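You operate a simulated robot arm through the tools that you are given. There is no shell and no other tool. Be economical: measure what you need, move in short steps, check, and stop when the job is done.

You run a simulated two-armed robot. Do the job below in one go: nothing can be reset, and whatever is moved stays where it is left.

## Task
Pick up the brown carton from the side table with one hand, pass it to the other hand and put it on the cup tray of the cream machine. Set down upright: brown carton.

Only the result counts: the job must be done as asked and must still hold three seconds after the hand-in. Knocking over, shifting, dropping, spilling or breaking anything else fails it.

## Robot
Two 7-joint arms with two-finger parallel grippers on one trunk, on a base that drives. Base frame: it is fixed to the floor where the robot stands at the start and does not move with it; the origin is under the middle of the robot, x ahead of it, y to its left, z up. Lengths are in mm, angles in degrees, forces in N, time in s.
The left shoulder is at the start at [30, 119, 1035], the right one opposite. With the tool pointing down near the work surface each hand reaches from about 280 to 680 mm from the robot's upright axis, wherever it stands, measured 20 degrees to its own side. Places, roughly: cup tray of the cream machine [3000, -400, 1500]. Payload 3.43 kg a hand.
Tool frame (each hand has its own): the origin (TCP) lies between the finger pads and is the grasp point; the fingertips stand 30 mm ahead of it; z points along the fingers, y is the line along which they close. Largest opening 94 mm; finger width 28, thickness 10; the body of the gripper, 50 by 96 mm, starts 55 mm behind the TCP.
Orientation is that of the tool frame in the base frame, as [roll, pitch, yaw] about the fixed x, y, z axes, in that order (R = Rz(yaw) Ry(pitch) Rx(roll)). With the fingers straight down and closing along the base's y, the tool's x points along the base's -x, its y along +y and its z along -z.

## Interface
- The arms move only by the tool drive_tool. It takes "left_motion", "right_motion" or both (then of equal length, played together; a hand with none holds still); each is a list of rows, each an object (a shift or turn left out is 0, a gripper value left out holds the last) with "dp": the shift along the tool's x, y, z in mm, a list of three; "dr": the turn, a rotation vector about the tool's x, y, z in degrees, a list of three; "claw": the gripper command, from -1 (shut) to 1 (fully open), values between in proportion. In form: [{"dp": [tx, ty, tz], "dr": [wx, wy, wz], "claw": claw}, ...]. A call has 1 to 10 rows; each row is the pose to reach, as a shift and turn from the pose commanded when the call began, along the tool's axes at that moment. Each row takes 0.2 s and may step no farther than 50 mm and 8.6 degrees from the row before; otherwise, or with a gripper value out of range, the whole call is refused. Where a pose cannot be reached the arm comes as near as it can. A force on the tool above 40 N (or 10 N above the force at the start of the call, whichever is more), or a blocked arm, ends the call early, and 0.2 s more pass. Each finger travels about 72 mm/s and halts on what it meets, pressing with about 38 N; the grip force reading is that of the motor and also rises with nothing between the fingers. The clock runs only during rows and for 0.2 s after the last one: add rows that repeat a pose to give the fingers time. It gives the time, the measured TCP pose, the force on the tool (base axes), the opening and the grip force at its end, in the units of the frame above (readings bear some noise), with the torque about the TCP (base axes, N m) and any sound that the robot's microphone picked up.
- Cameras (640 x 400 px; columns grow to the right, rows downward): "scene" is now at [43, -17.2, 1734.5]; the picture's right is [-0.24, -0.97, 0.00], its down [-0.78, 0.19, -0.59] and it looks along [0.57, -0.14, -0.81] (base axes); focal length 274 px, centre (320, 200). "left" rides on the left gripper at [76, -14, -103] in its tool frame; the picture's right is [0.18, 0.98, 0.00], its down [-0.75, 0.14, -0.64] and it looks along [-0.63, 0.12, 0.77] (tool axes); focal length 243 px, centre (320, 200). "right" rides on the right gripper at [76, 14, -102] in its tool frame; the picture's right is [-0.18, 0.98, 0.00], its down [-0.75, -0.14, -0.64] and it looks along [-0.63, -0.12, 0.77] (tool axes); focal length 243 px, centre (320, 200). There is no depth. A picture from a camera that has moved, and an enlarged one, comes with that camera's place and axes in the base frame and with its lens.
- snapshot(camera): a new picture of that camera. No time passes.
- slide_trunk(by): slides the trunk up (or, below 0, down) by that many mm; the arms and the scene camera ride with it, the base frame stays. It gives what a move gives, with no picture.
- steer(legs): drives the robot by 1 to 6 legs, each [ahead, turn to the left] in mm and degrees, along the robot's own axes; the way and the turn of a leg run together, so that a leg with both is an arc; at most 1500 mm and 180 degrees a leg. The arms and the cameras ride along, it lands a little off, and it stops where it bumps. It gives what a move gives.
- head_to(pan, tilt): turns the head with the scene camera to pan (to the left, within 143 degrees either way) and tilt (down, from -29 to 69), counted from straight ahead of the robot. It gives what a move gives.
- close_up(camera, box): a new picture of the part [left, top, right, bottom] of that camera's present view, enlarged. No time passes.
- hand_in(): hands the job in; it is judged then, once.

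Go step by step. Nothing tells you exact positions but the pictures and the camera data: compare them with the known pose of the tool, close in by small moves and look again before you grip or let go. The budget is 120 turns and 92 pictures, counting those below and the enlarged ones. Unless the task says otherwise, let go and move clear before handing in, and close with one line.

The tools are called after "Request:" as name(argument=value, ...) on one line, values as JSON. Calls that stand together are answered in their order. drive_tool: Moves the arms, as the interface text tells. Its arguments: {"type":"object","properties":{"left_motion":{"type":"array"},"right_motion":{"type":"array"}},"required":[]} The other tools are called the same way: slide_trunk (by) slides the trunk up or down; steer (legs) drives the base; head_to (pan, tilt) turns the head that bears the scene camera; snapshot (camera) takes a picture; close_up (camera, box) takes an enlarged picture of a part of a camera's view; hand_in () hands the job in.

At the start:

```text
t: 0.0
left_tcp_pos: [355.8, 76.3, 1187.7]
left_ee_rot: [-179.9, -0.1, -180.0]
left_contact_force: [0.0, 0.1, 0.2]
left_wrist_torque: [0.01, 0.0, -0.02]
left_finger_gap: 94.1
left_grasp_force: 0.1
right_tcp_pos: [313.8, -293.8, 1167.9]
right_ee_rot: [-179.9, 0.0, 179.9]
right_contact_force: [0.0, 1.3, 0.2]
right_wrist_torque: [0.0, 0.01, 0.0]
right_finger_gap: 94.0
right_grasp_force: 0.0
trunk travel left (down, up): [-300.0, 110.0]
robot x, y, heading: [-2.1, -1.8, 0.0]
head pan, tilt: [-13.9, 53.9]
```

scene: 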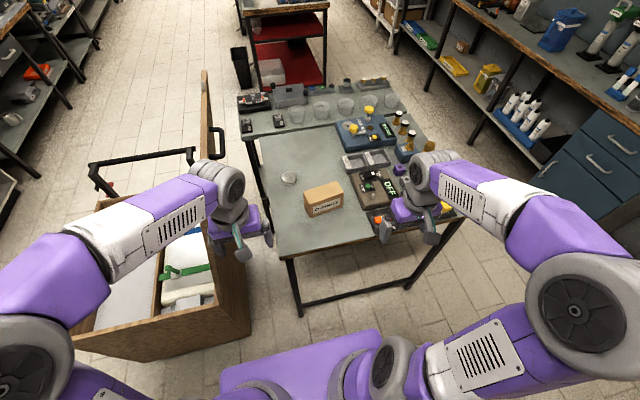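
right: 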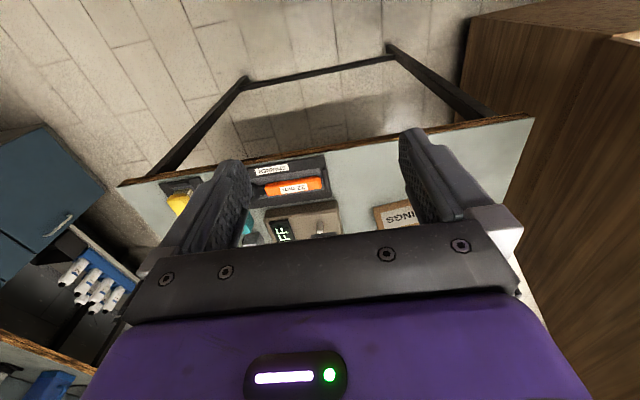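
left: 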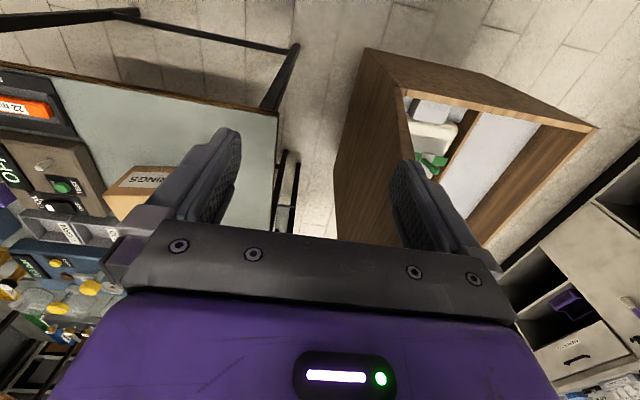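

The carton sits on the table ahead, roughly at image centre. I'll enlarge it and then look toward the machine.

Request:
close_up(camera="scene", box=[230, 120, 470, 270])

Request:
head_to(pan=-5, tilt=10)

Request:
snapshot(camera="scene")

```text
2.67 times, centred on (350, 195) of scene
camera zoom: at [43.0, -17.2, 1734.5], right [-0.24, -0.97, 0.0], down [-0.78, 0.19, -0.59], along [0.57, -0.14, -0.81], focal length 732 px, centre (240, 213)
```

zoom: 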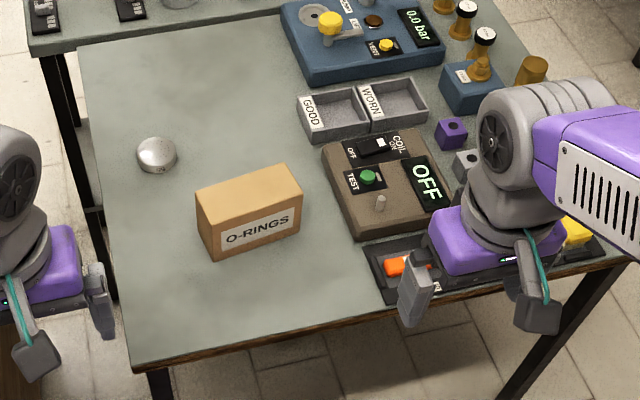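

```text
t: 1.1
left_tcp_pos: [354.7, 77.2, 1187.6]
left_ee_rot: [-180.0, -0.1, 180.0]
left_contact_force: [0.2, 0.7, -0.1]
left_wrist_torque: [0.03, -0.01, 0.04]
left_finger_gap: 93.8
left_grasp_force: 0.1
right_tcp_pos: [312.6, -293.6, 1166.0]
right_ee_rot: [-179.9, 0.0, 179.9]
right_contact_force: [0.2, 0.4, -0.3]
right_wrist_torque: [0.02, -0.03, -0.03]
right_finger_gap: 94.3
right_grasp_force: 0.0
trunk travel left (down, up): [-300.0, 110.0]
robot x, y, heading: [-4.2, 1.1, -0.1]
head pan, tilt: [-5.0, 10.0]
```

```text
87 pictures are left
camera scene: at [64.6, -7.7, 1801.3], right [-0.09, -1.0, 0.0], down [-0.17, 0.02, -0.98], along [0.98, -0.09, -0.17], focal length 274 px, centre (320, 200)
```

scene: 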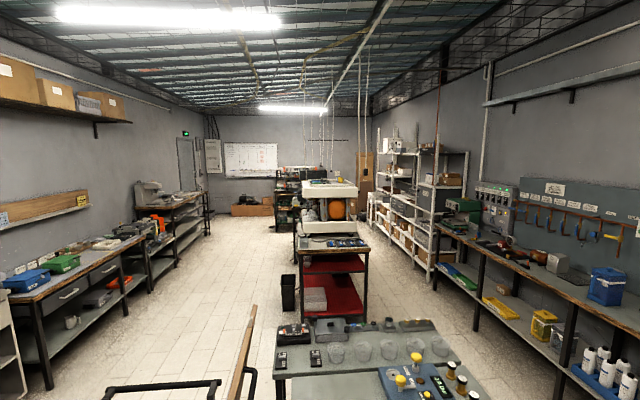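

Request:
close_up(camera="scene", box=[270, 160, 390, 260])

Request:
snapshot(camera="left")

```text
4.00 times, centred on (330, 210) of scene
camera zoom: at [64.6, -7.7, 1801.3], right [-0.09, -1.0, 0.0], down [-0.17, 0.02, -0.98], along [0.98, -0.09, -0.17], focal length 1098 px, centre (280, 160)
```

zoom: 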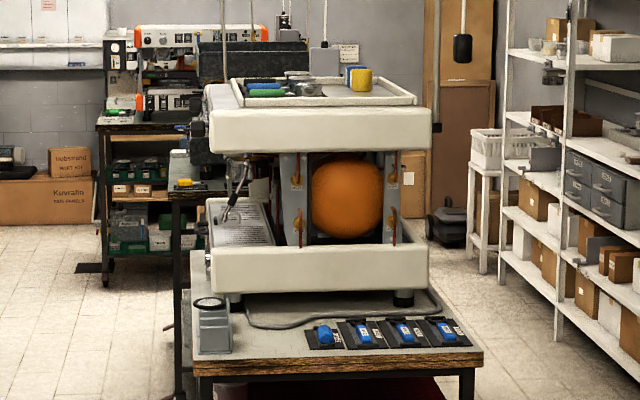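

```text
85 pictures are left
camera left: at [280.4, 63.3, 1289.2], right [-0.18, 0.98, 0.0], down [0.75, 0.14, 0.64], along [0.63, 0.12, -0.77], focal length 243 px, centre (320, 200)
```

left: 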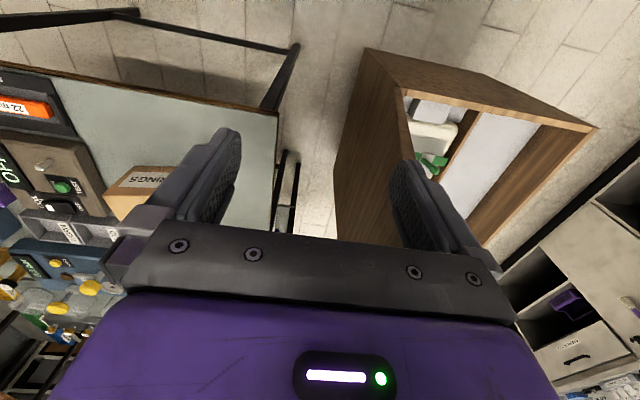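

The machine's tray is on its top, with items on its rear and left; the carton is about 135x61x80 mm near [637,-178], table top ~850. I'll look down to see how far the base is from the table.

Request:
head_to(pan=-8, tilt=69)

Request:
snapshot(camera="scene")

```text
t: 2.4
left_tcp_pos: [355.4, 76.3, 1188.5]
left_ee_rot: [-180.0, -0.1, 180.0]
left_contact_force: [-0.7, -0.7, -0.4]
left_wrist_torque: [-0.01, 0.01, 0.0]
left_finger_gap: 94.0
left_grasp_force: 0.1
right_tcp_pos: [314.6, -293.9, 1167.4]
right_ee_rot: [180.0, 0.0, 179.9]
right_contact_force: [0.3, -0.6, 0.2]
right_wrist_torque: [0.0, 0.02, -0.03]
right_finger_gap: 93.7
right_grasp_force: 0.0
trunk travel left (down, up): [-300.0, 110.0]
robot x, y, heading: [1.5, 0.7, -0.1]
head pan, tilt: [-8.0, 68.8]
```

```text
84 pictures are left
camera scene: at [27.3, -7.4, 1717.6], right [-0.14, -0.99, 0.0], down [-0.92, 0.13, -0.36], along [0.36, -0.05, -0.93], focal length 274 px, centre (320, 200)
```

scene: 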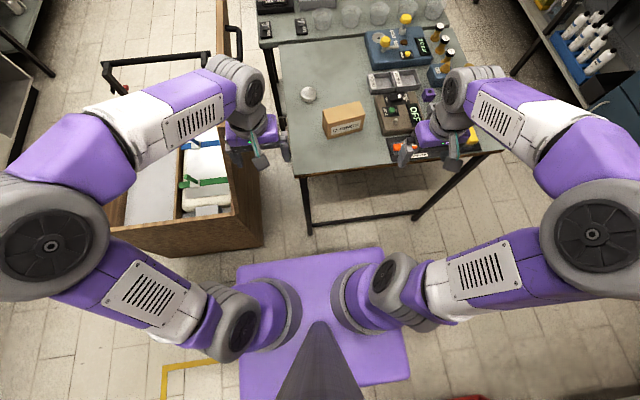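

There's ~150 mm clearance ahead of the base; I'll move 50 mm closer, then enlarge the carton.

Request:
steer(legs=[[50, 0]])

Request:
close_up(camera="scene", box=[280, 80, 440, 180])

```text
t: 3.3
left_tcp_pos: [405.6, 75.9, 1186.1]
left_ee_rot: [180.0, -0.1, 180.0]
left_contact_force: [-0.9, 0.0, -0.2]
left_wrist_torque: [0.02, 0.02, 0.04]
left_finger_gap: 93.8
left_grasp_force: 0.1
right_tcp_pos: [362.8, -293.8, 1167.2]
right_ee_rot: [180.0, 0.0, 179.9]
right_contact_force: [-0.3, 0.1, -0.1]
right_wrist_torque: [-0.03, 0.04, -0.01]
right_finger_gap: 94.1
right_grasp_force: 0.1
trunk travel left (down, up): [-300.0, 110.0]
robot x, y, heading: [51.0, 1.6, -0.3]
head pan, tilt: [-8.0, 68.8]
```

```text
4.00 times, centred on (360, 130) of scene
camera zoom: at [78.3, -7.3, 1717.6], right [-0.14, -0.99, 0.0], down [-0.92, 0.13, -0.36], along [0.36, -0.05, -0.93], focal length 1098 px, centre (160, 480)
```

zoom: 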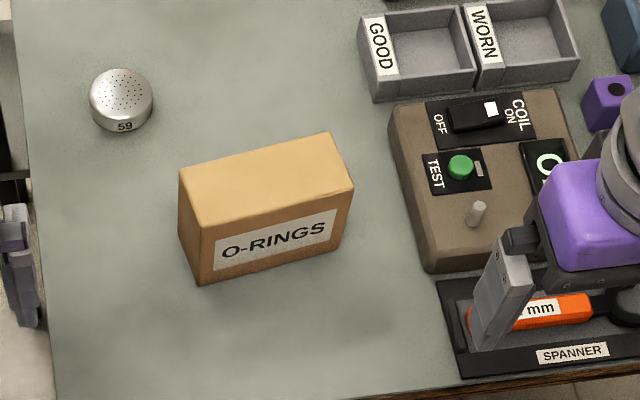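

Carton: centre about [636,-180], top ~938, yaw ~9°. I'll send the right hand above its -y half, turning the gripper to close along the 62 mm depth.

Request:
drive_tool(right_motion=[{"dp": [-28, 8, 10], "dr": [0, 0, -8.5], "claw": 1}, {"dp": [-56, 16, 20], "dr": [0, 0, -17]}, {"dp": [-84, 24, 30], "dr": [0, 0, -25.5]}, {"dp": [-112, 32, 40], "dr": [0, 0, -34]}, {"dp": [-140, 40, 50], "dr": [0, 0, -42.5]}, {"dp": [-168, 48, 60], "dr": [0, 0, -51]}, {"dp": [-196, 56, 70], "dr": [0, 0, -59.5]}, {"dp": [-224, 64, 80], "dr": [0, 0, -68]}, {"dp": [-252, 72, 90], "dr": [0, 0, -76.5]}, {"dp": [-278, 81, 100], "dr": [0, 0, -85]}])

Request:
snapshot(camera="right")

Request:
snapshot(camera="scene")

```text
t: 5.5
left_tcp_pos: [405.8, 76.8, 1187.5]
left_ee_rot: [179.9, 0.0, 180.0]
left_contact_force: [0.5, 0.0, -0.5]
left_wrist_torque: [0.0, 0.02, -0.04]
left_finger_gap: 94.0
left_grasp_force: 0.0
right_tcp_pos: [642.8, -213.9, 1067.3]
right_ee_rot: [-180.0, 0.1, -94.9]
right_contact_force: [0.4, 0.1, -0.1]
right_wrist_torque: [0.04, 0.03, -0.01]
right_finger_gap: 93.9
right_grasp_force: 0.1
trunk travel left (down, up): [-300.0, 110.0]
robot x, y, heading: [51.9, 3.5, 0.1]
head pan, tilt: [-8.0, 68.8]
```

```text
82 pictures are left
camera right: at [621.8, -286.8, 1169.8], right [-0.96, 0.27, 0.0], down [0.21, 0.74, 0.64], along [0.17, 0.62, -0.77], focal length 243 px, centre (320, 200)
```

right: 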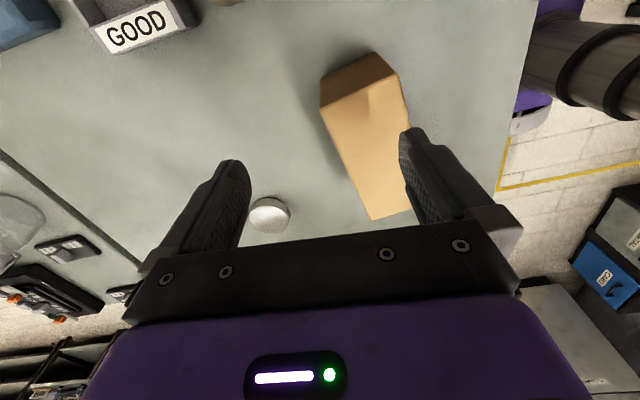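

```text
81 pictures are left
camera scene: at [77.9, -7.1, 1717.6], right [-0.14, -0.99, 0.0], down [-0.92, 0.13, -0.36], along [0.36, -0.05, -0.93], focal length 274 px, centre (320, 200)
```

scene: 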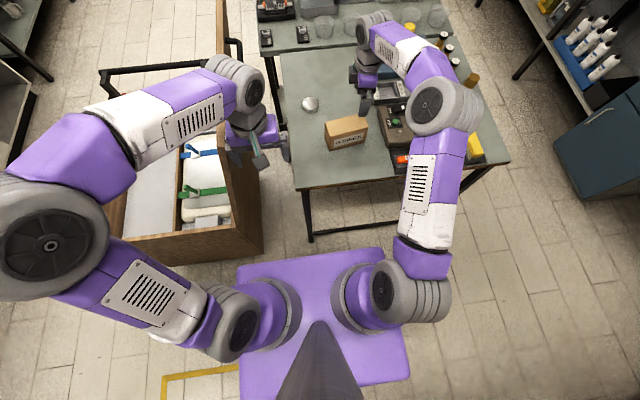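

Request:
close_up(camera="right", box=[270, 30, 450, 240])

```text
1.90 times, centred on (360, 135) of right
camera zoom: at [621.8, -286.8, 1169.8], right [-0.96, 0.27, 0.0], down [0.21, 0.74, 0.64], along [0.17, 0.62, -0.77], focal length 462 px, centre (244, 324)
```

zoom: 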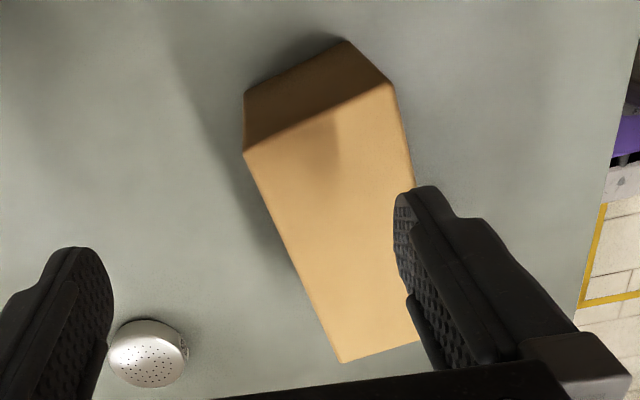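

Triangulating both views puts the carton top at z≈989 (table ≈902), centre ≈[601,-168]. Correcting xy and yaw while staying above, then look again.

Request:
drive_tool(right_motion=[{"dp": [-5, 19, 5], "dr": [0, 0, -6.5]}, {"dp": [-9.8, 38, 10], "dr": [0, 0, -13]}, {"dp": [-9.8, 38, 20], "dr": [0, 0, -13]}])

Request:
snapshot(camera="right")

Request:
close_up(camera="scene", box=[280, 60, 440, 160])

```text
t: 6.3
left_tcp_pos: [405.6, 77.2, 1188.0]
left_ee_rot: [180.0, -0.1, 180.0]
left_contact_force: [-0.5, -0.3, 0.7]
left_wrist_torque: [0.01, 0.0, 0.01]
left_finger_gap: 94.2
left_grasp_force: 0.2
right_tcp_pos: [603.1, -199.7, 1047.8]
right_ee_rot: [180.0, -0.1, -82.1]
right_contact_force: [-0.3, 0.1, -0.6]
right_wrist_torque: [0.01, 0.0, -0.01]
right_finger_gap: 93.7
right_grasp_force: 0.0
trunk travel left (down, up): [-300.0, 110.0]
robot x, y, heading: [46.4, 3.6, -0.3]
head pan, tilt: [-8.0, 68.8]
```

```text
79 pictures are left
camera right: at [599.6, -276.8, 1150.0], right [-1.0, 0.05, 0.0], down [0.03, 0.77, 0.64], along [0.03, 0.64, -0.77], focal length 243 px, centre (320, 200)
```

right: 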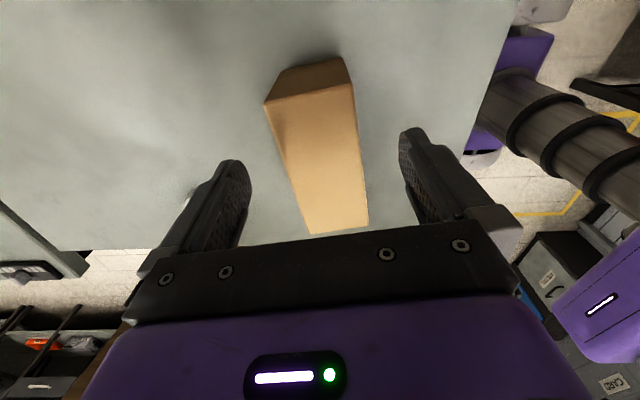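

```text
4.00 times, centred on (360, 110) of scene
camera zoom: at [77.4, -7.5, 1717.6], right [-0.14, -0.99, 0.0], down [-0.92, 0.13, -0.36], along [0.36, -0.05, -0.93], focal length 1098 px, centre (160, 560)
```

zoom: 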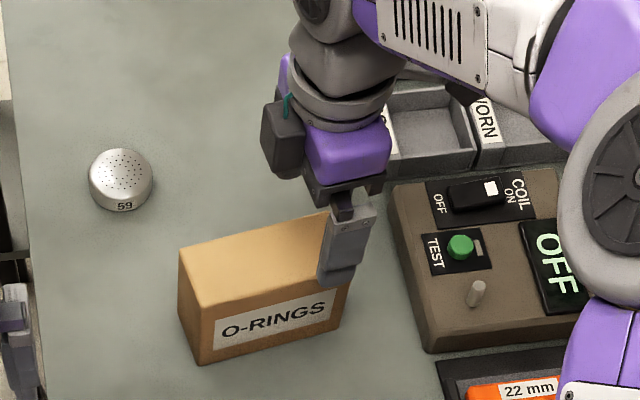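

Alignment is within ~2 mm. Descending to grip 33 mm below the carton's top and closing.

Request:
drive_tool(right_motion=[{"dp": [0, -2, 30], "dr": [0, 0, -1.5], "claw": 1}, {"dp": [0, -2, 60], "dr": [0, 0, -1.5]}, {"dp": [0, -2, 91], "dr": [0, 0, -1.5]}, {"dp": [0, -2, 91], "dr": [0, 0, -1.5]}])

Request:
snapshot(camera="right")

Request:
close_up(camera="scene", box=[280, 60, 440, 160])

```text
t: 7.3
left_tcp_pos: [404.7, 77.0, 1187.4]
left_ee_rot: [-180.0, 0.0, 180.0]
left_contact_force: [-1.7, -0.3, -0.6]
left_wrist_torque: [0.02, 0.02, 0.02]
left_finger_gap: 94.0
left_grasp_force: 0.0
right_tcp_pos: [605.0, -200.1, 956.7]
right_ee_rot: [179.9, 0.1, -80.5]
right_contact_force: [-0.5, -0.6, 0.1]
right_wrist_torque: [0.0, 0.0, -0.02]
right_finger_gap: 93.8
right_grasp_force: 0.1
trunk travel left (down, up): [-300.0, 110.0]
robot x, y, heading: [51.4, -2.0, -0.2]
head pan, tilt: [-8.0, 68.8]
```

```text
77 pictures are left
camera right: at [603.8, -276.9, 1059.8], right [-1.0, 0.02, 0.0], down [0.02, 0.77, 0.64], along [0.01, 0.64, -0.77], focal length 243 px, centre (320, 200)
```

right: 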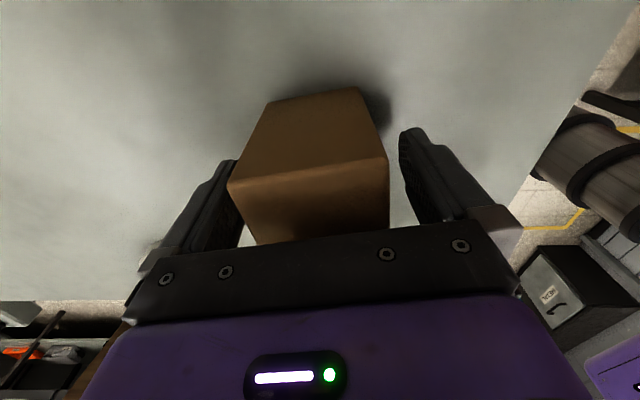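

```text
4.00 times, centred on (360, 110) of scene
camera zoom: at [76.3, -7.3, 1717.6], right [-0.14, -0.99, 0.0], down [-0.92, 0.13, -0.36], along [0.36, -0.05, -0.93], focal length 1098 px, centre (160, 560)
```

zoom: 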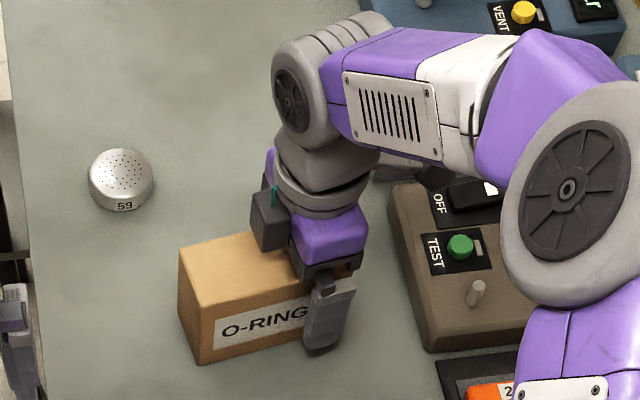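

The fingers straddle the carton; closing.

Request:
drive_tool(right_motion=[{"claw": -1}, {"claw": -1}, {"claw": -1}, {"claw": -1}])

Request:
drive_tool(right_motion=[{"dp": [0, 0, -20]}, {"dp": [0, 0, -50]}, {"dp": [0, 0, -90]}, {"dp": [0, 0, -130]}, {"dp": [0, 0, -130]}])

Request:
snapshot(camera="scene")

Request:
snapshot(camera="right")

```text
t: 8.3
left_tcp_pos: [403.8, 76.7, 1187.6]
left_ee_rot: [-180.0, 0.0, -180.0]
left_contact_force: [0.0, 0.0, 0.0]
left_wrist_torque: [0.0, 0.0, 0.01]
left_finger_gap: 94.0
left_grasp_force: 0.1
right_tcp_pos: [605.1, -201.7, 956.1]
right_ee_rot: [-179.9, 0.0, -80.6]
right_contact_force: [0.9, 0.6, 0.2]
right_wrist_torque: [-0.04, -0.03, -0.05]
right_finger_gap: 64.1
right_grasp_force: 37.8
trunk travel left (down, up): [-300.0, 110.0]
robot x, y, heading: [50.6, 0.8, 0.1]
head pan, tilt: [-8.0, 68.8]
```

```text
t: 9.5
left_tcp_pos: [405.4, 75.7, 1186.4]
left_ee_rot: [180.0, 0.0, -180.0]
left_contact_force: [0.5, -0.6, 0.5]
left_wrist_torque: [0.0, 0.02, 0.01]
left_finger_gap: 94.1
left_grasp_force: 0.1
right_tcp_pos: [606.7, -201.7, 1086.2]
right_ee_rot: [179.9, 0.0, -80.6]
right_contact_force: [0.7, -0.2, -2.6]
right_wrist_torque: [-0.14, 0.0, 0.01]
right_finger_gap: 64.2
right_grasp_force: 37.6
trunk travel left (down, up): [-300.0, 110.0]
robot x, y, heading: [51.2, 0.3, -0.1]
head pan, tilt: [-8.0, 68.8]
```

```text
75 pictures are left
camera scene: at [77.7, -7.6, 1717.5], right [-0.14, -0.99, 0.0], down [-0.92, 0.13, -0.36], along [0.36, -0.05, -0.93], focal length 274 px, centre (320, 200)
```

scene: 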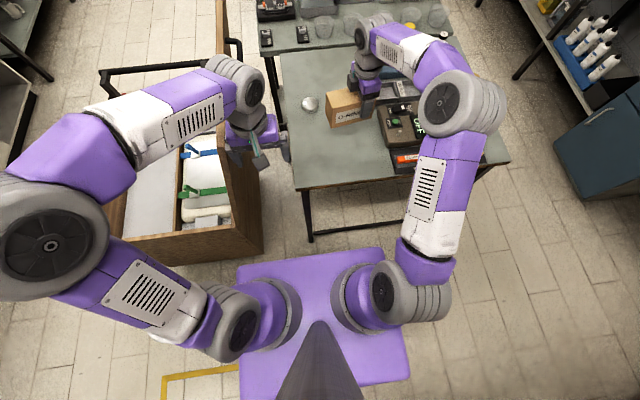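

```text
74 pictures are left
camera right: at [605.2, -278.4, 1188.6], right [-1.0, 0.02, 0.0], down [0.02, 0.77, 0.64], along [0.01, 0.64, -0.77], focal length 243 px, centre (320, 200)
```

right: 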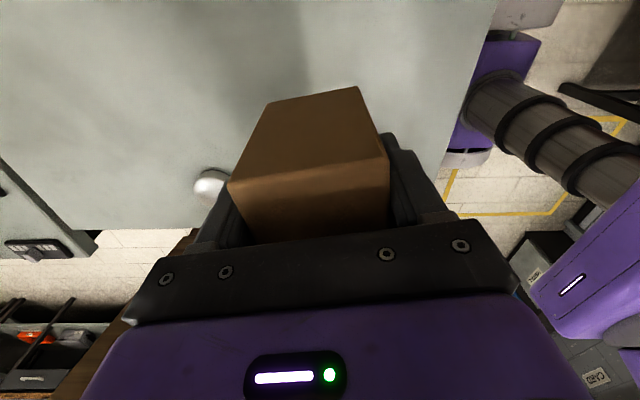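

The carton is lifted (about 0.26 kg). Now I'll bring it to the middle with its free end turned toward the left hand, and pitch the left hand to approach from the free end.

Request:
drive_tool(right_motion=[{"dp": [-12, -1, -13], "dr": [0, 0, -6.9]}, {"dp": [-25, -1, -26], "dr": [0, 0, -13.8]}, {"dp": [-37, -2, -39], "dr": [0, 0, -20.7]}, {"dp": [-50, -2, -52], "dr": [0, 0, -27.6]}, {"dp": [-62, -3, -64], "dr": [0, 0, -34.6]}, {"dp": [-62, -3, -64], "dr": [0, 0, -34.6]}])

Request:
drive_tool(left_motion=[{"dp": [-7.5, -9.7, -1.8], "dr": [2.35, -5.68, 4.07], "claw": 1}, {"dp": [-15, -19.4, -3.6], "dr": [4.7, -11.36, 8.14]}, {"dp": [-22.5, -29.1, -5.4], "dr": [7.05, -17.04, 12.21]}, {"dp": [-30, -38.8, -7.2], "dr": [9.4, -22.72, 16.28]}, {"dp": [-37.5, -48.5, -9], "dr": [11.75, -28.4, 20.35]}, {"dp": [-45, -58.2, -10.8], "dr": [14.1, -34.08, 24.42]}, {"dp": [-52.5, -67.9, -12.6], "dr": [16.45, -39.76, 28.49]}, {"dp": [-60, -77.6, -14.4], "dr": [18.8, -45.44, 32.56]}, {"dp": [-67.5, -87.3, -16.2], "dr": [21.15, -51.12, 36.63]}, {"dp": [-75, -97, -18], "dr": [23.5, -56.8, 40.7]}])

Request:
snapshot(camera="scene")

Request:
snapshot(camera="left")

```text
t: 10.9
left_tcp_pos: [404.8, 76.8, 1187.4]
left_ee_rot: [179.9, 0.0, 179.9]
left_contact_force: [0.6, 0.1, 0.6]
left_wrist_torque: [0.0, 0.01, -0.04]
left_finger_gap: 94.0
left_grasp_force: 0.1
right_tcp_pos: [600.2, -139.5, 1149.7]
right_ee_rot: [179.9, 0.1, -46.0]
right_contact_force: [-0.5, -0.6, -3.0]
right_wrist_torque: [-0.1, -0.08, 0.03]
right_finger_gap: 64.3
right_grasp_force: 37.7
trunk travel left (down, up): [-300.0, 110.0]
robot x, y, heading: [50.3, 0.4, 0.0]
head pan, tilt: [-8.0, 68.8]
```

```text
t: 13.1
left_tcp_pos: [480.3, -20.2, 1205.3]
left_ee_rot: [179.9, 60.2, 134.9]
left_contact_force: [0.0, -0.5, 0.8]
left_wrist_torque: [-0.02, 0.01, -0.01]
left_finger_gap: 94.2
left_grasp_force: 0.0
right_tcp_pos: [599.4, -140.0, 1149.8]
right_ee_rot: [180.0, 0.0, -46.0]
right_contact_force: [0.4, -0.9, -3.1]
right_wrist_torque: [-0.09, -0.06, 0.01]
right_finger_gap: 64.4
right_grasp_force: 37.6
trunk travel left (down, up): [-300.0, 110.0]
robot x, y, heading: [51.4, 3.2, -0.1]
head pan, tilt: [-8.0, 68.8]
```

```text
73 pictures are left
camera scene: at [77.7, -7.5, 1717.6], right [-0.14, -0.99, 0.0], down [-0.92, 0.13, -0.36], along [0.36, -0.05, -0.93], focal length 274 px, centre (320, 200)
```

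scene: 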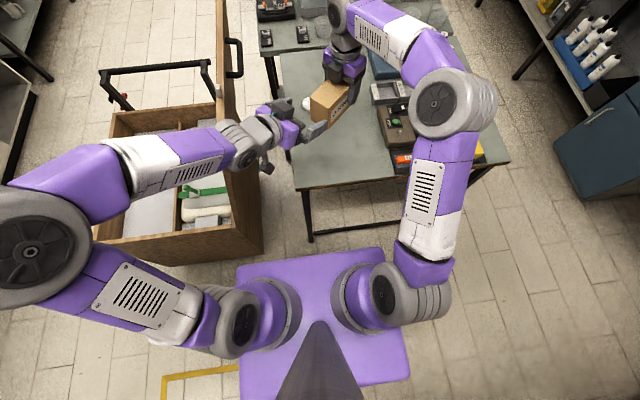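

```text
72 pictures are left
camera left: at [381.6, 60.0, 1189.7], right [0.63, 0.76, -0.16], down [-0.03, 0.23, 0.97], along [0.78, -0.61, 0.17], focal length 243 px, centre (320, 200)
```

left: 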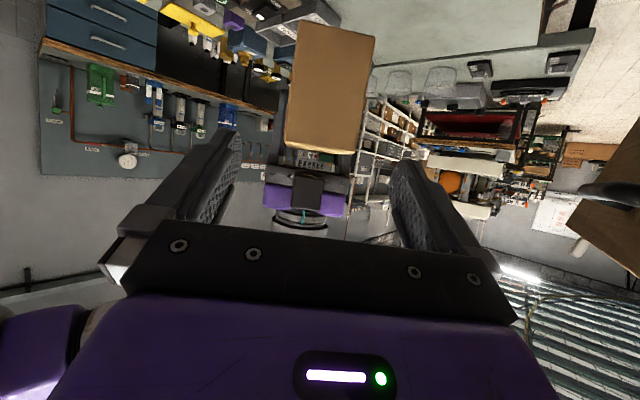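

The left hand is lined up with the carton's free end. Advancing along its fingers and checking before closing.

Request:
drive_tool(left_motion=[{"dp": [0, 0, 30]}, {"dp": [0, 0.5, 60]}, {"dp": [0, 1, 90]}, {"dp": [0, 1, 116]}, {"dp": [0, 1, 116]}])

Request:
snapshot(camera="left")

Request:
close_up(camera="scene", box=[240, 40, 400, 140])

```text
t: 14.3
left_tcp_pos: [551.6, -93.3, 1148.4]
left_ee_rot: [179.9, 60.1, 135.0]
left_contact_force: [-0.2, 0.5, -0.2]
left_wrist_torque: [0.02, -0.01, 0.01]
left_finger_gap: 93.7
left_grasp_force: 0.0
right_tcp_pos: [600.4, -139.2, 1150.9]
right_ee_rot: [180.0, 0.0, -46.0]
right_contact_force: [-0.7, 0.0, -3.6]
right_wrist_torque: [-0.11, -0.1, 0.0]
right_finger_gap: 63.9
right_grasp_force: 37.7
trunk travel left (down, up): [-300.0, 110.0]
robot x, y, heading: [48.0, -0.1, 0.1]
head pan, tilt: [-8.0, 68.8]
```

```text
71 pictures are left
camera left: at [452.7, -12.3, 1132.2], right [0.63, 0.76, -0.16], down [-0.03, 0.23, 0.97], along [0.78, -0.61, 0.16], focal length 243 px, centre (320, 200)
```

left: 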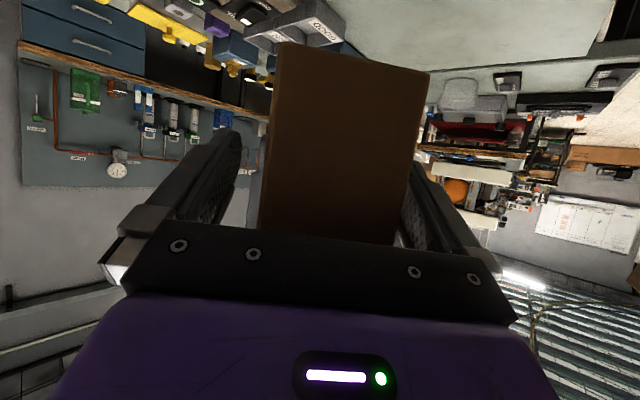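

```text
4.00 times, centred on (320, 90) of scene
camera zoom: at [76.4, -6.9, 1717.6], right [-0.14, -0.99, 0.0], down [-0.92, 0.13, -0.36], along [0.36, -0.05, -0.93], focal length 1098 px, centre (320, 640)
```

zoom: 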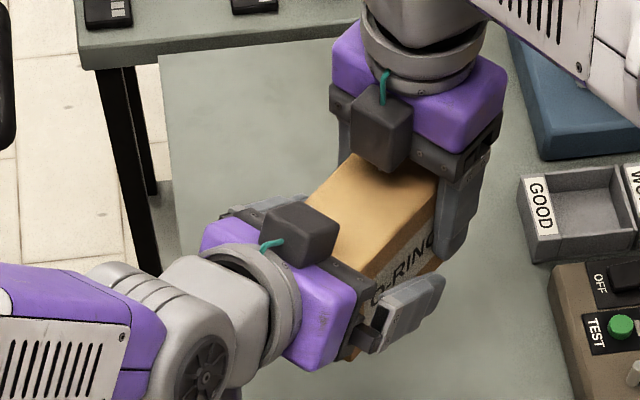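

The left fingers surround the free end; shifting ~3 mm to centre, then closing the left hand.

Request:
drive_tool(left_motion=[{"dp": [0, 3.5, 0]}, {"dp": [0, 3.5, 0], "claw": -1}, {"dp": [0, 3.5, 0], "claw": -1}, {"dp": [0, 3.5, 0], "claw": -1}, {"dp": [0, 3.5, 0], "claw": -1}])

Request:
close_up(camera="scene", box=[240, 40, 400, 140])

```text
t: 15.5
left_tcp_pos: [552.6, -90.5, 1147.1]
left_ee_rot: [-179.9, 60.0, 134.8]
left_contact_force: [-5.6, -1.3, 0.0]
left_wrist_torque: [-0.49, 0.19, -0.79]
left_finger_gap: 64.4
left_grasp_force: 37.6
right_tcp_pos: [600.3, -138.7, 1151.0]
right_ee_rot: [-179.8, 0.1, -45.9]
right_contact_force: [5.5, 1.4, -3.9]
right_wrist_torque: [0.38, -0.3, 0.45]
right_finger_gap: 64.2
right_grasp_force: 37.8
trunk travel left (down, up): [-300.0, 110.0]
robot x, y, heading: [46.8, -2.5, 0.0]
head pan, tilt: [-8.0, 68.8]
```

```text
4.00 times, centred on (320, 90) of scene
camera zoom: at [77.1, -7.5, 1717.6], right [-0.14, -0.99, 0.0], down [-0.92, 0.13, -0.36], along [0.36, -0.05, -0.93], focal length 1098 px, centre (320, 640)
```

zoom: 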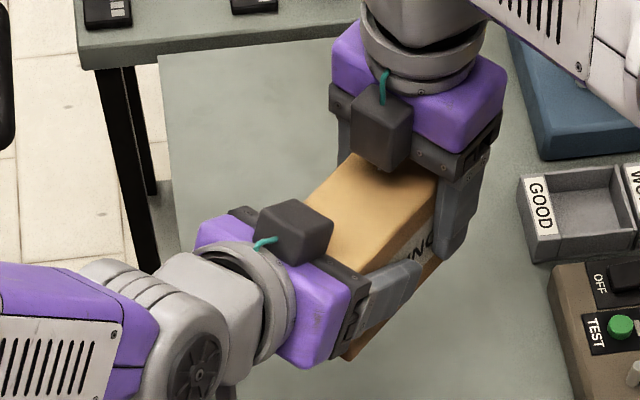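

Both hands hold the carton with little internal force. Opening the right hand and lifting it clear.

Request:
drive_tool(right_motion=[{"claw": 1}, {"claw": 1}, {"claw": 1}, {"dp": [0, 0, -30]}, {"dp": [0, 0, -70]}, {"dp": [0, 0, -110]}, {"dp": [0, 0, -150]}, {"dp": [0, 0, -150]}])

Request:
snapshot(camera="left")

Request:
close_up(camera="scene", box=[240, 40, 400, 140])

```text
t: 17.3
left_tcp_pos: [552.9, -91.1, 1148.5]
left_ee_rot: [-180.0, 60.1, 135.1]
left_contact_force: [0.6, -0.6, 0.1]
left_wrist_torque: [0.13, 0.07, -0.01]
left_finger_gap: 64.1
left_grasp_force: 38.1
right_tcp_pos: [598.6, -139.0, 1300.0]
right_ee_rot: [179.9, 0.0, -45.9]
right_contact_force: [-0.6, -0.7, -0.7]
right_wrist_torque: [-0.02, 0.0, -0.03]
right_finger_gap: 94.0
right_grasp_force: 0.0
trunk travel left (down, up): [-300.0, 110.0]
robot x, y, heading: [53.8, 2.2, 0.4]
head pan, tilt: [-8.0, 68.8]
```

```text
68 pictures are left
camera left: at [455.4, -9.6, 1132.0], right [0.63, 0.76, -0.16], down [-0.03, 0.23, 0.97], along [0.78, -0.61, 0.16], focal length 243 px, centre (320, 200)
```

left: 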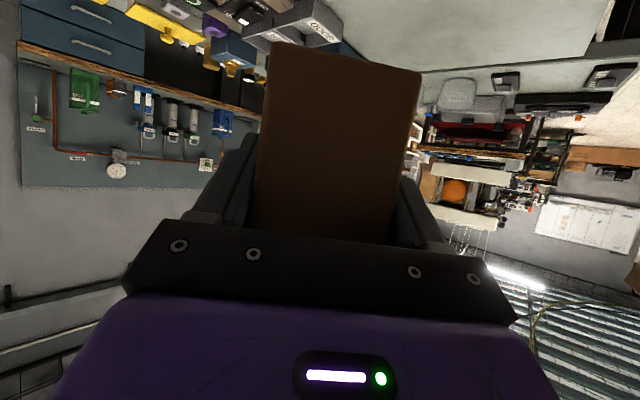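

```text
4.00 times, centred on (320, 90) of scene
camera zoom: at [77.1, -8.0, 1717.6], right [-0.14, -0.99, 0.0], down [-0.92, 0.13, -0.36], along [0.36, -0.05, -0.93], focal length 1098 px, centre (320, 640)
```

zoom: 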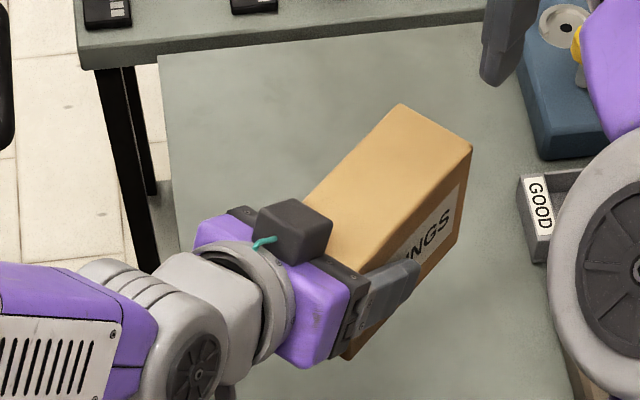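

The handover is done: the carton is alone in the left hand, level. I'll fold both arms back for driving, turning the left hand to point straight ahead.

Request:
drive_tool(left_motion=[{"dp": [2.6, 2, -21], "dr": [-3.9, 0, -2.25]}, {"dp": [5.2, 4, -42], "dr": [-7.8, 0, -4.5]}, {"dp": [7.8, 6, -63], "dr": [-11.7, 0, -6.75]}, {"dp": [10.4, 8, -84], "dr": [-15.6, 0, -9]}, {"dp": [13, 10, -105], "dr": [-19.5, 0, -11.25]}, {"dp": [15.6, 12, -126], "dr": [-23.4, 0, -13.5]}, {"dp": [18.2, 14, -147], "dr": [-27.3, 0, -15.75]}, {"dp": [20.8, 16, -168], "dr": [-31.2, 0, -18]}, {"dp": [23.4, 18, -189], "dr": [-35.1, 0, -20.25]}, {"dp": [26, 20, -209], "dr": [-39, 0, -22.5]}], right_motion=[{"dp": [-4, 24, 5], "dr": [0, 0, 8.5]}, {"dp": [-8, 48, 10], "dr": [0, 0, 17]}, {"dp": [-12, 72, 15], "dr": [0, 0, 25.5]}, {"dp": [-16, 96, 20], "dr": [0, 0, 34]}, {"dp": [-20, 120, 25], "dr": [0, 0, 42.5]}, {"dp": [-24, 144, 30], "dr": [0, 0, 51]}, {"dp": [-28, 168, 35], "dr": [0, 0, 59.5]}, {"dp": [-32, 192, 40], "dr": [0, 0, 68]}, {"dp": [-36, 216, 45], "dr": [0, 0, 76.5]}, {"dp": [-37, 241, 50], "dr": [0, 0, 85]}])

Request:
head_to(pan=-50, tilt=35)

Request:
snapshot(camera="scene")

Request:
head_to(pan=0, tilt=35)

Request:
snapshot(camera="scene")

Request:
head_to(pan=50, tilt=35)

Request:
snapshot(camera="scene")

```text
t: 19.5
left_tcp_pos: [429.6, 62.8, 1229.4]
left_ee_rot: [179.9, 60.0, -180.0]
left_contact_force: [0.3, -0.2, -3.2]
left_wrist_torque: [0.0, 0.1, -0.02]
left_finger_gap: 64.4
left_grasp_force: 37.9
right_tcp_pos: [400.2, -278.9, 1249.6]
right_ee_rot: [-179.9, 0.0, -131.1]
right_contact_force: [-0.2, -0.5, -0.2]
right_wrist_torque: [-0.03, 0.0, 0.0]
right_finger_gap: 93.8
right_grasp_force: 0.2
trunk travel left (down, up): [-300.0, 110.0]
robot x, y, heading: [50.3, 0.2, 0.1]
head pan, tilt: [-8.0, 68.8]
```

```text
t: 20.6
left_tcp_pos: [431.6, 64.1, 1229.6]
left_ee_rot: [180.0, 60.0, -179.9]
left_contact_force: [0.2, 0.3, -3.6]
left_wrist_torque: [0.03, 0.12, 0.0]
left_finger_gap: 64.5
left_grasp_force: 38.2
right_tcp_pos: [399.9, -279.2, 1250.0]
right_ee_rot: [-180.0, 0.0, -130.9]
right_contact_force: [0.4, 0.2, 0.4]
right_wrist_torque: [0.03, 0.03, 0.02]
right_finger_gap: 93.8
right_grasp_force: 0.0
trunk travel left (down, up): [-300.0, 110.0]
robot x, y, heading: [49.9, -0.6, 0.2]
head pan, tilt: [-50.0, 35.0]
```

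```text
66 pictures are left
camera scene: at [78.5, -67.0, 1761.2], right [-0.77, -0.64, 0.0], down [-0.37, 0.44, -0.82], along [0.53, -0.63, -0.57], focal length 274 px, centre (320, 200)
```

scene: 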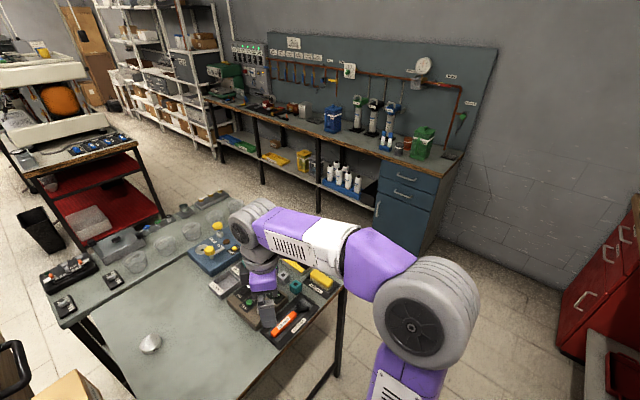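

```text
t: 21.8
left_tcp_pos: [430.1, 62.2, 1229.5]
left_ee_rot: [179.9, 60.1, 180.0]
left_contact_force: [-0.2, 0.2, -3.5]
left_wrist_torque: [0.01, 0.11, -0.03]
left_finger_gap: 64.0
left_grasp_force: 37.9
right_tcp_pos: [399.8, -278.4, 1249.9]
right_ee_rot: [-179.9, 0.1, -130.8]
right_contact_force: [0.7, 0.3, 0.2]
right_wrist_torque: [-0.01, -0.02, -0.02]
right_finger_gap: 93.8
right_grasp_force: 0.1
trunk travel left (down, up): [-300.0, 110.0]
robot x, y, heading: [47.5, 0.4, -0.0]
head pan, tilt: [0.0, 35.0]
```

```text
65 pictures are left
camera scene: at [109.7, 0.3, 1761.3], right [0.0, -1.0, 0.0], down [-0.57, 0.0, -0.82], along [0.82, 0.0, -0.57], focal length 274 px, centre (320, 200)
```

scene: 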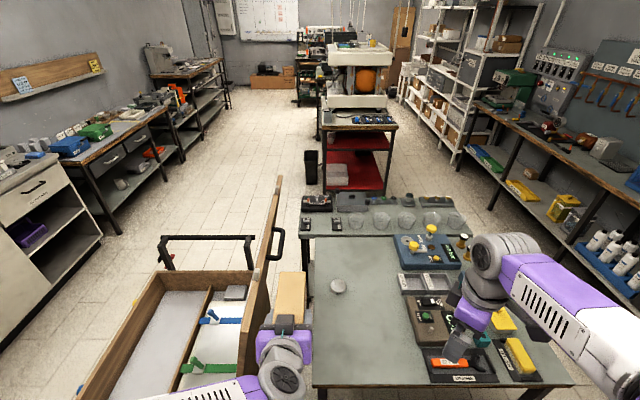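

```text
t: 23.0
left_tcp_pos: [431.4, 61.9, 1228.8]
left_ee_rot: [180.0, 60.0, -179.9]
left_contact_force: [0.0, 0.8, -3.3]
left_wrist_torque: [-0.03, 0.15, -0.02]
left_finger_gap: 64.0
left_grasp_force: 37.7
right_tcp_pos: [400.1, -279.1, 1248.5]
right_ee_rot: [179.9, 0.0, -130.9]
right_contact_force: [0.3, -0.3, -0.3]
right_wrist_torque: [0.03, 0.01, 0.04]
right_finger_gap: 94.0
right_grasp_force: 0.0
trunk travel left (down, up): [-300.0, 110.0]
robot x, y, heading: [51.3, -0.2, -0.2]
head pan, tilt: [50.0, 35.0]
```

```text
64 pictures are left
camera scene: at [78.4, 67.8, 1761.3], right [0.77, -0.64, 0.0], down [-0.37, -0.44, -0.82], along [0.53, 0.63, -0.57], focal length 274 px, centre (320, 200)
```

scene: 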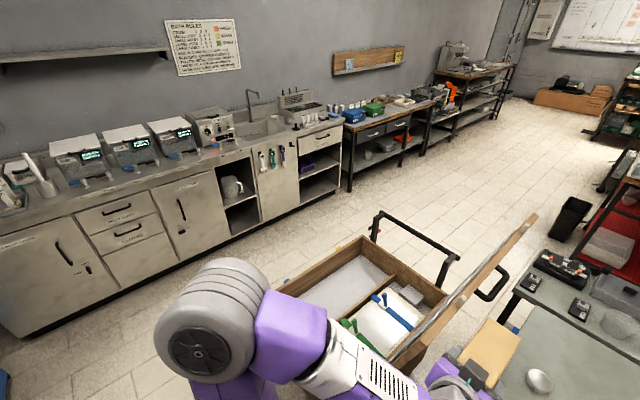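

Both aisles are visible; the free strip on the tray is on its near side, so I'll approach the machine from its right side (y<0) through the right aisle. First raise the trunk and look behind before backing out.

Request:
slide_trunk(by=110)

Request:
head_to(pan=140, tilt=35)

Request:
snapshot(camera="scene")

Request:
head_to(pan=-125, tilt=35)

Request:
snapshot(camera="scene")

```text
t: 24.4
left_tcp_pos: [431.8, 62.3, 1339.4]
left_ee_rot: [180.0, 60.0, -180.0]
left_contact_force: [-0.2, -0.1, -4.6]
left_wrist_torque: [-0.01, 0.13, 0.0]
left_finger_gap: 64.0
left_grasp_force: 38.1
right_tcp_pos: [398.9, -278.3, 1358.2]
right_ee_rot: [-180.0, 0.1, -131.0]
right_contact_force: [-0.4, 1.0, 0.2]
right_wrist_torque: [0.0, 0.0, -0.01]
right_finger_gap: 94.1
right_grasp_force: 0.1
trunk travel left (down, up): [-410.0, 0.0]
robot x, y, heading: [51.6, 2.3, -0.1]
head pan, tilt: [50.0, 35.0]
```

```text
t: 26.0
left_tcp_pos: [432.2, 62.1, 1341.3]
left_ee_rot: [-180.0, 60.0, 180.0]
left_contact_force: [0.5, 0.5, -3.7]
left_wrist_torque: [0.03, 0.15, -0.01]
left_finger_gap: 64.3
left_grasp_force: 38.0
right_tcp_pos: [400.8, -278.0, 1358.4]
right_ee_rot: [179.9, 0.1, -131.0]
right_contact_force: [-1.0, 0.5, 0.2]
right_wrist_torque: [-0.01, -0.01, 0.05]
right_finger_gap: 93.9
right_grasp_force: 0.1
trunk travel left (down, up): [-410.0, 0.0]
robot x, y, heading: [48.3, -2.7, -0.1]
head pan, tilt: [140.0, 35.0]
```

```text
63 pictures are left
camera scene: at [-45.7, 57.1, 1871.3], right [0.64, 0.77, 0.0], down [0.44, -0.37, -0.82], along [-0.63, 0.53, -0.57], focal length 274 px, centre (320, 200)
```

scene: 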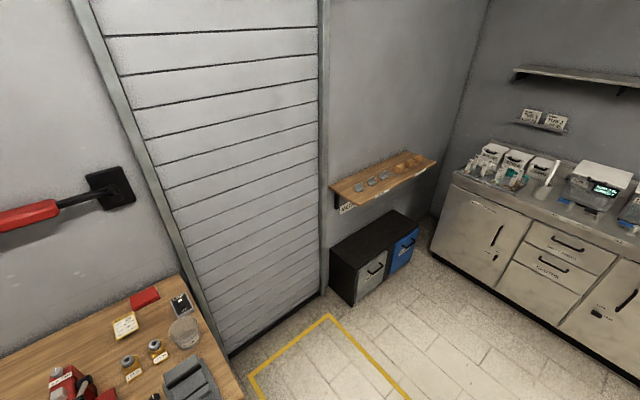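

```text
t: 29.7
left_tcp_pos: [431.8, 63.2, 1340.0]
left_ee_rot: [180.0, 60.0, -180.0]
left_contact_force: [-0.4, -0.2, -3.3]
left_wrist_torque: [0.0, 0.1, 0.02]
left_finger_gap: 64.4
left_grasp_force: 37.9
right_tcp_pos: [399.8, -278.3, 1358.8]
right_ee_rot: [180.0, 0.0, -130.9]
right_contact_force: [-0.7, 0.0, -0.5]
right_wrist_torque: [-0.02, 0.01, -0.01]
right_finger_gap: 94.0
right_grasp_force: 0.1
trunk travel left (down, up): [-410.0, 0.0]
robot x, y, heading: [49.4, -1.8, 0.0]
head pan, tilt: [-125.0, 35.0]
```

```text
62 pictures are left
camera scene: at [-28.8, -71.7, 1871.3], right [-0.82, 0.57, 0.0], down [0.33, 0.47, -0.82], along [-0.47, -0.67, -0.57], focal length 274 px, centre (320, 200)
```

scene: 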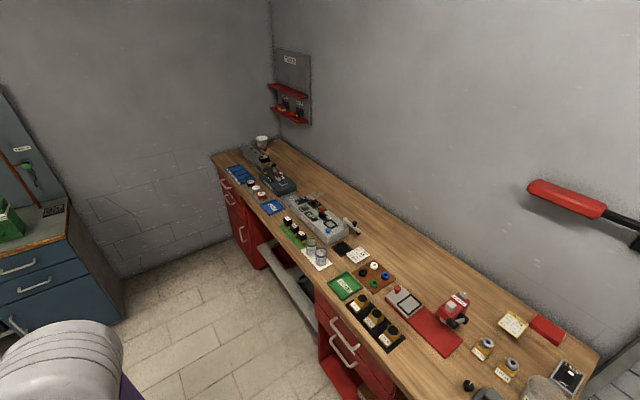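

There's a workbench ~560 mm behind, so turning room matters. I'll check the purple plate with the trunk raised to tell the true base size.

Request:
head_to(pan=-8, tilt=69)

Request:
snapshot(camera="scene")

```text
t: 31.7
left_tcp_pos: [430.6, 62.5, 1340.4]
left_ee_rot: [-179.9, 60.0, 179.9]
left_contact_force: [0.4, -0.4, -3.4]
left_wrist_torque: [0.0, 0.14, 0.03]
left_finger_gap: 64.1
left_grasp_force: 37.8
right_tcp_pos: [400.0, -278.8, 1359.3]
right_ee_rot: [-180.0, 0.0, -131.0]
right_contact_force: [0.2, 0.5, -0.2]
right_wrist_torque: [-0.01, 0.0, -0.02]
right_finger_gap: 93.9
right_grasp_force: 0.0
trunk travel left (down, up): [-410.0, 0.0]
robot x, y, heading: [50.8, -1.2, 0.1]
head pan, tilt: [-8.0, 68.8]
```

```text
61 pictures are left
camera scene: at [77.1, -7.4, 1827.6], right [-0.14, -0.99, 0.0], down [-0.92, 0.13, -0.36], along [0.36, -0.05, -0.93], focal length 274 px, centre (320, 200)
```

scene: 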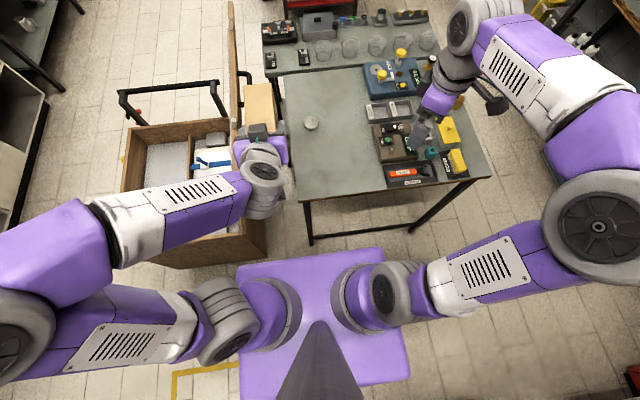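

The cart's tall side panel (top ≈1250) limits swinging the left elbow. I'll stretch both arms forward and higher so the elbows tuck in before turning.

Request:
drive_tool(left_motion=[{"dp": [-31, -8, 14]}, {"dp": [-62, -16, 28]}, {"dp": [-93, -23, 41]}, {"dp": [-124, -31, 55]}, {"dp": [-155, -39, 69]}, {"dp": [-186, -46, 82]}, {"dp": [-217, -54, 96]}, {"dp": [-248, -62, 110]}, {"dp": [-248, -62, 110]}], right_motion=[{"dp": [-18, -9, 7]}, {"dp": [-36, -18, 15]}, {"dp": [-54, -28, 22]}, {"dp": [-72, -37, 30]}, {"dp": [-90, -46, 37]}, {"dp": [-107, -56, 44]}, {"dp": [-125, -65, 52]}, {"dp": [-143, -74, 59]}, {"dp": [-143, -74, 59]}])

Request:
snapshot(camera="scene")

```text
t: 33.7
left_tcp_pos: [647.0, -0.4, 1501.1]
left_ee_rot: [-180.0, 60.0, -180.0]
left_contact_force: [-0.7, -0.3, -3.1]
left_wrist_torque: [-0.01, 0.11, -0.03]
left_finger_gap: 64.2
left_grasp_force: 38.0
right_tcp_pos: [550.4, -220.0, 1300.7]
right_ee_rot: [-179.9, 0.0, -131.0]
right_contact_force: [-0.7, -0.5, 0.4]
right_wrist_torque: [-0.03, 0.01, 0.0]
right_finger_gap: 94.1
right_grasp_force: 0.1
trunk travel left (down, up): [-410.0, 0.0]
robot x, y, heading: [47.2, -0.2, 0.2]
head pan, tilt: [-8.0, 68.8]
```

```text
60 pictures are left
camera scene: at [75.5, -7.2, 1827.6], right [-0.14, -0.99, 0.0], down [-0.92, 0.13, -0.36], along [0.36, -0.05, -0.93], focal length 274 px, centre (320, 200)
```

scene: 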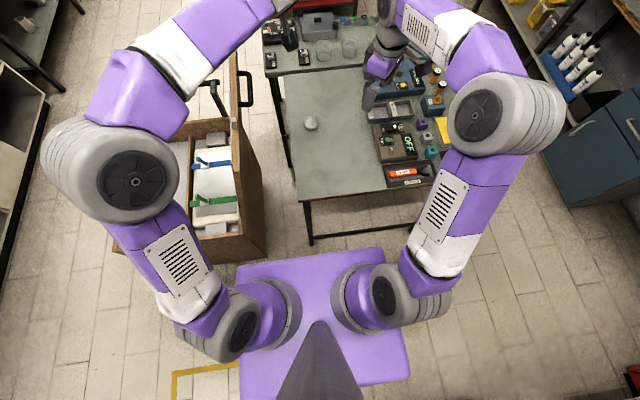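

The left elbow is now high and tucked in. Backing off, turning right, driving into the right aisle and turning to face along it.

Request:
steer(legs=[[-110, 0], [0, -90], [1190, 0], [0, 90]])

Request:
head_to(pan=15, tilt=20)

Request:
snapshot(camera="scene")

```text
t: 48.0
left_tcp_pos: [599.9, -1149.0, 1500.3]
left_ee_rot: [-179.9, 60.1, -177.3]
left_contact_force: [-0.3, 1.3, -4.0]
left_wrist_torque: [-0.01, 0.09, 0.02]
left_finger_gap: 64.2
left_grasp_force: 37.6
right_tcp_pos: [512.2, -1374.1, 1299.0]
right_ee_rot: [-179.9, 0.0, -128.2]
right_contact_force: [-0.1, 0.8, 0.8]
right_wrist_torque: [-0.02, 0.0, 0.01]
right_finger_gap: 93.9
right_grasp_force: 0.0
trunk travel left (down, up): [-410.0, 0.0]
robot x, y, heading: [2.8, -1180.4, 2.8]
head pan, tilt: [-8.0, 68.8]
```

```text
t: 49.1
left_tcp_pos: [601.0, -1148.1, 1499.4]
left_ee_rot: [179.9, 60.0, -177.3]
left_contact_force: [-0.1, 0.6, -2.8]
left_wrist_torque: [0.02, 0.17, 0.0]
left_finger_gap: 64.6
left_grasp_force: 38.0
right_tcp_pos: [511.7, -1374.9, 1300.1]
right_ee_rot: [180.0, 0.0, -128.2]
right_contact_force: [0.0, 0.2, -0.7]
right_wrist_torque: [-0.02, -0.05, 0.01]
right_finger_gap: 94.0
right_grasp_force: 0.1
trunk travel left (down, up): [-410.0, 0.0]
robot x, y, heading: [2.4, -1177.2, 2.8]
head pan, tilt: [15.0, 20.0]
```

```text
59 pictures are left
camera scene: at [62.0, -1150.1, 1895.0], right [0.3, -0.95, 0.0], down [-0.33, -0.1, -0.94], along [0.89, 0.29, -0.34], focal length 274 px, centre (320, 200)
```

scene: 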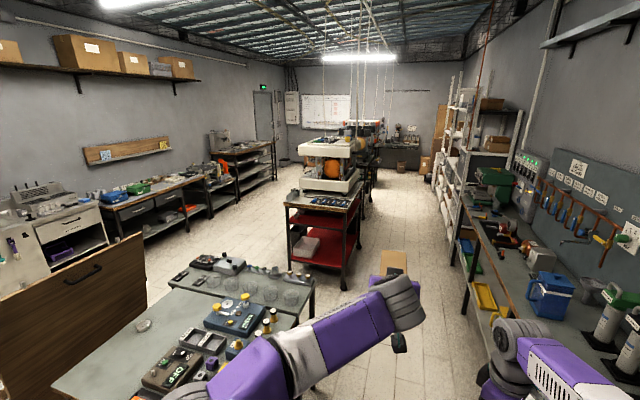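

Request:
close_up(camera="scene", box=[270, 110, 390, 290])

```text
2.22 times, centred on (330, 200) of scene
camera zoom: at [62.0, -1150.1, 1895.0], right [0.3, -0.95, 0.0], down [-0.33, -0.1, -0.94], along [0.89, 0.29, -0.34], focal length 610 px, centre (298, 200)
```

zoom: 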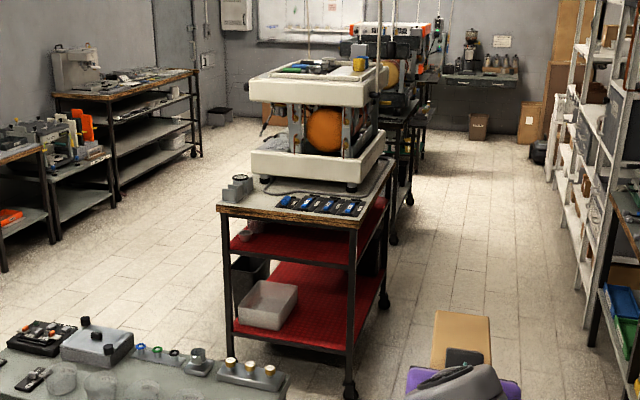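

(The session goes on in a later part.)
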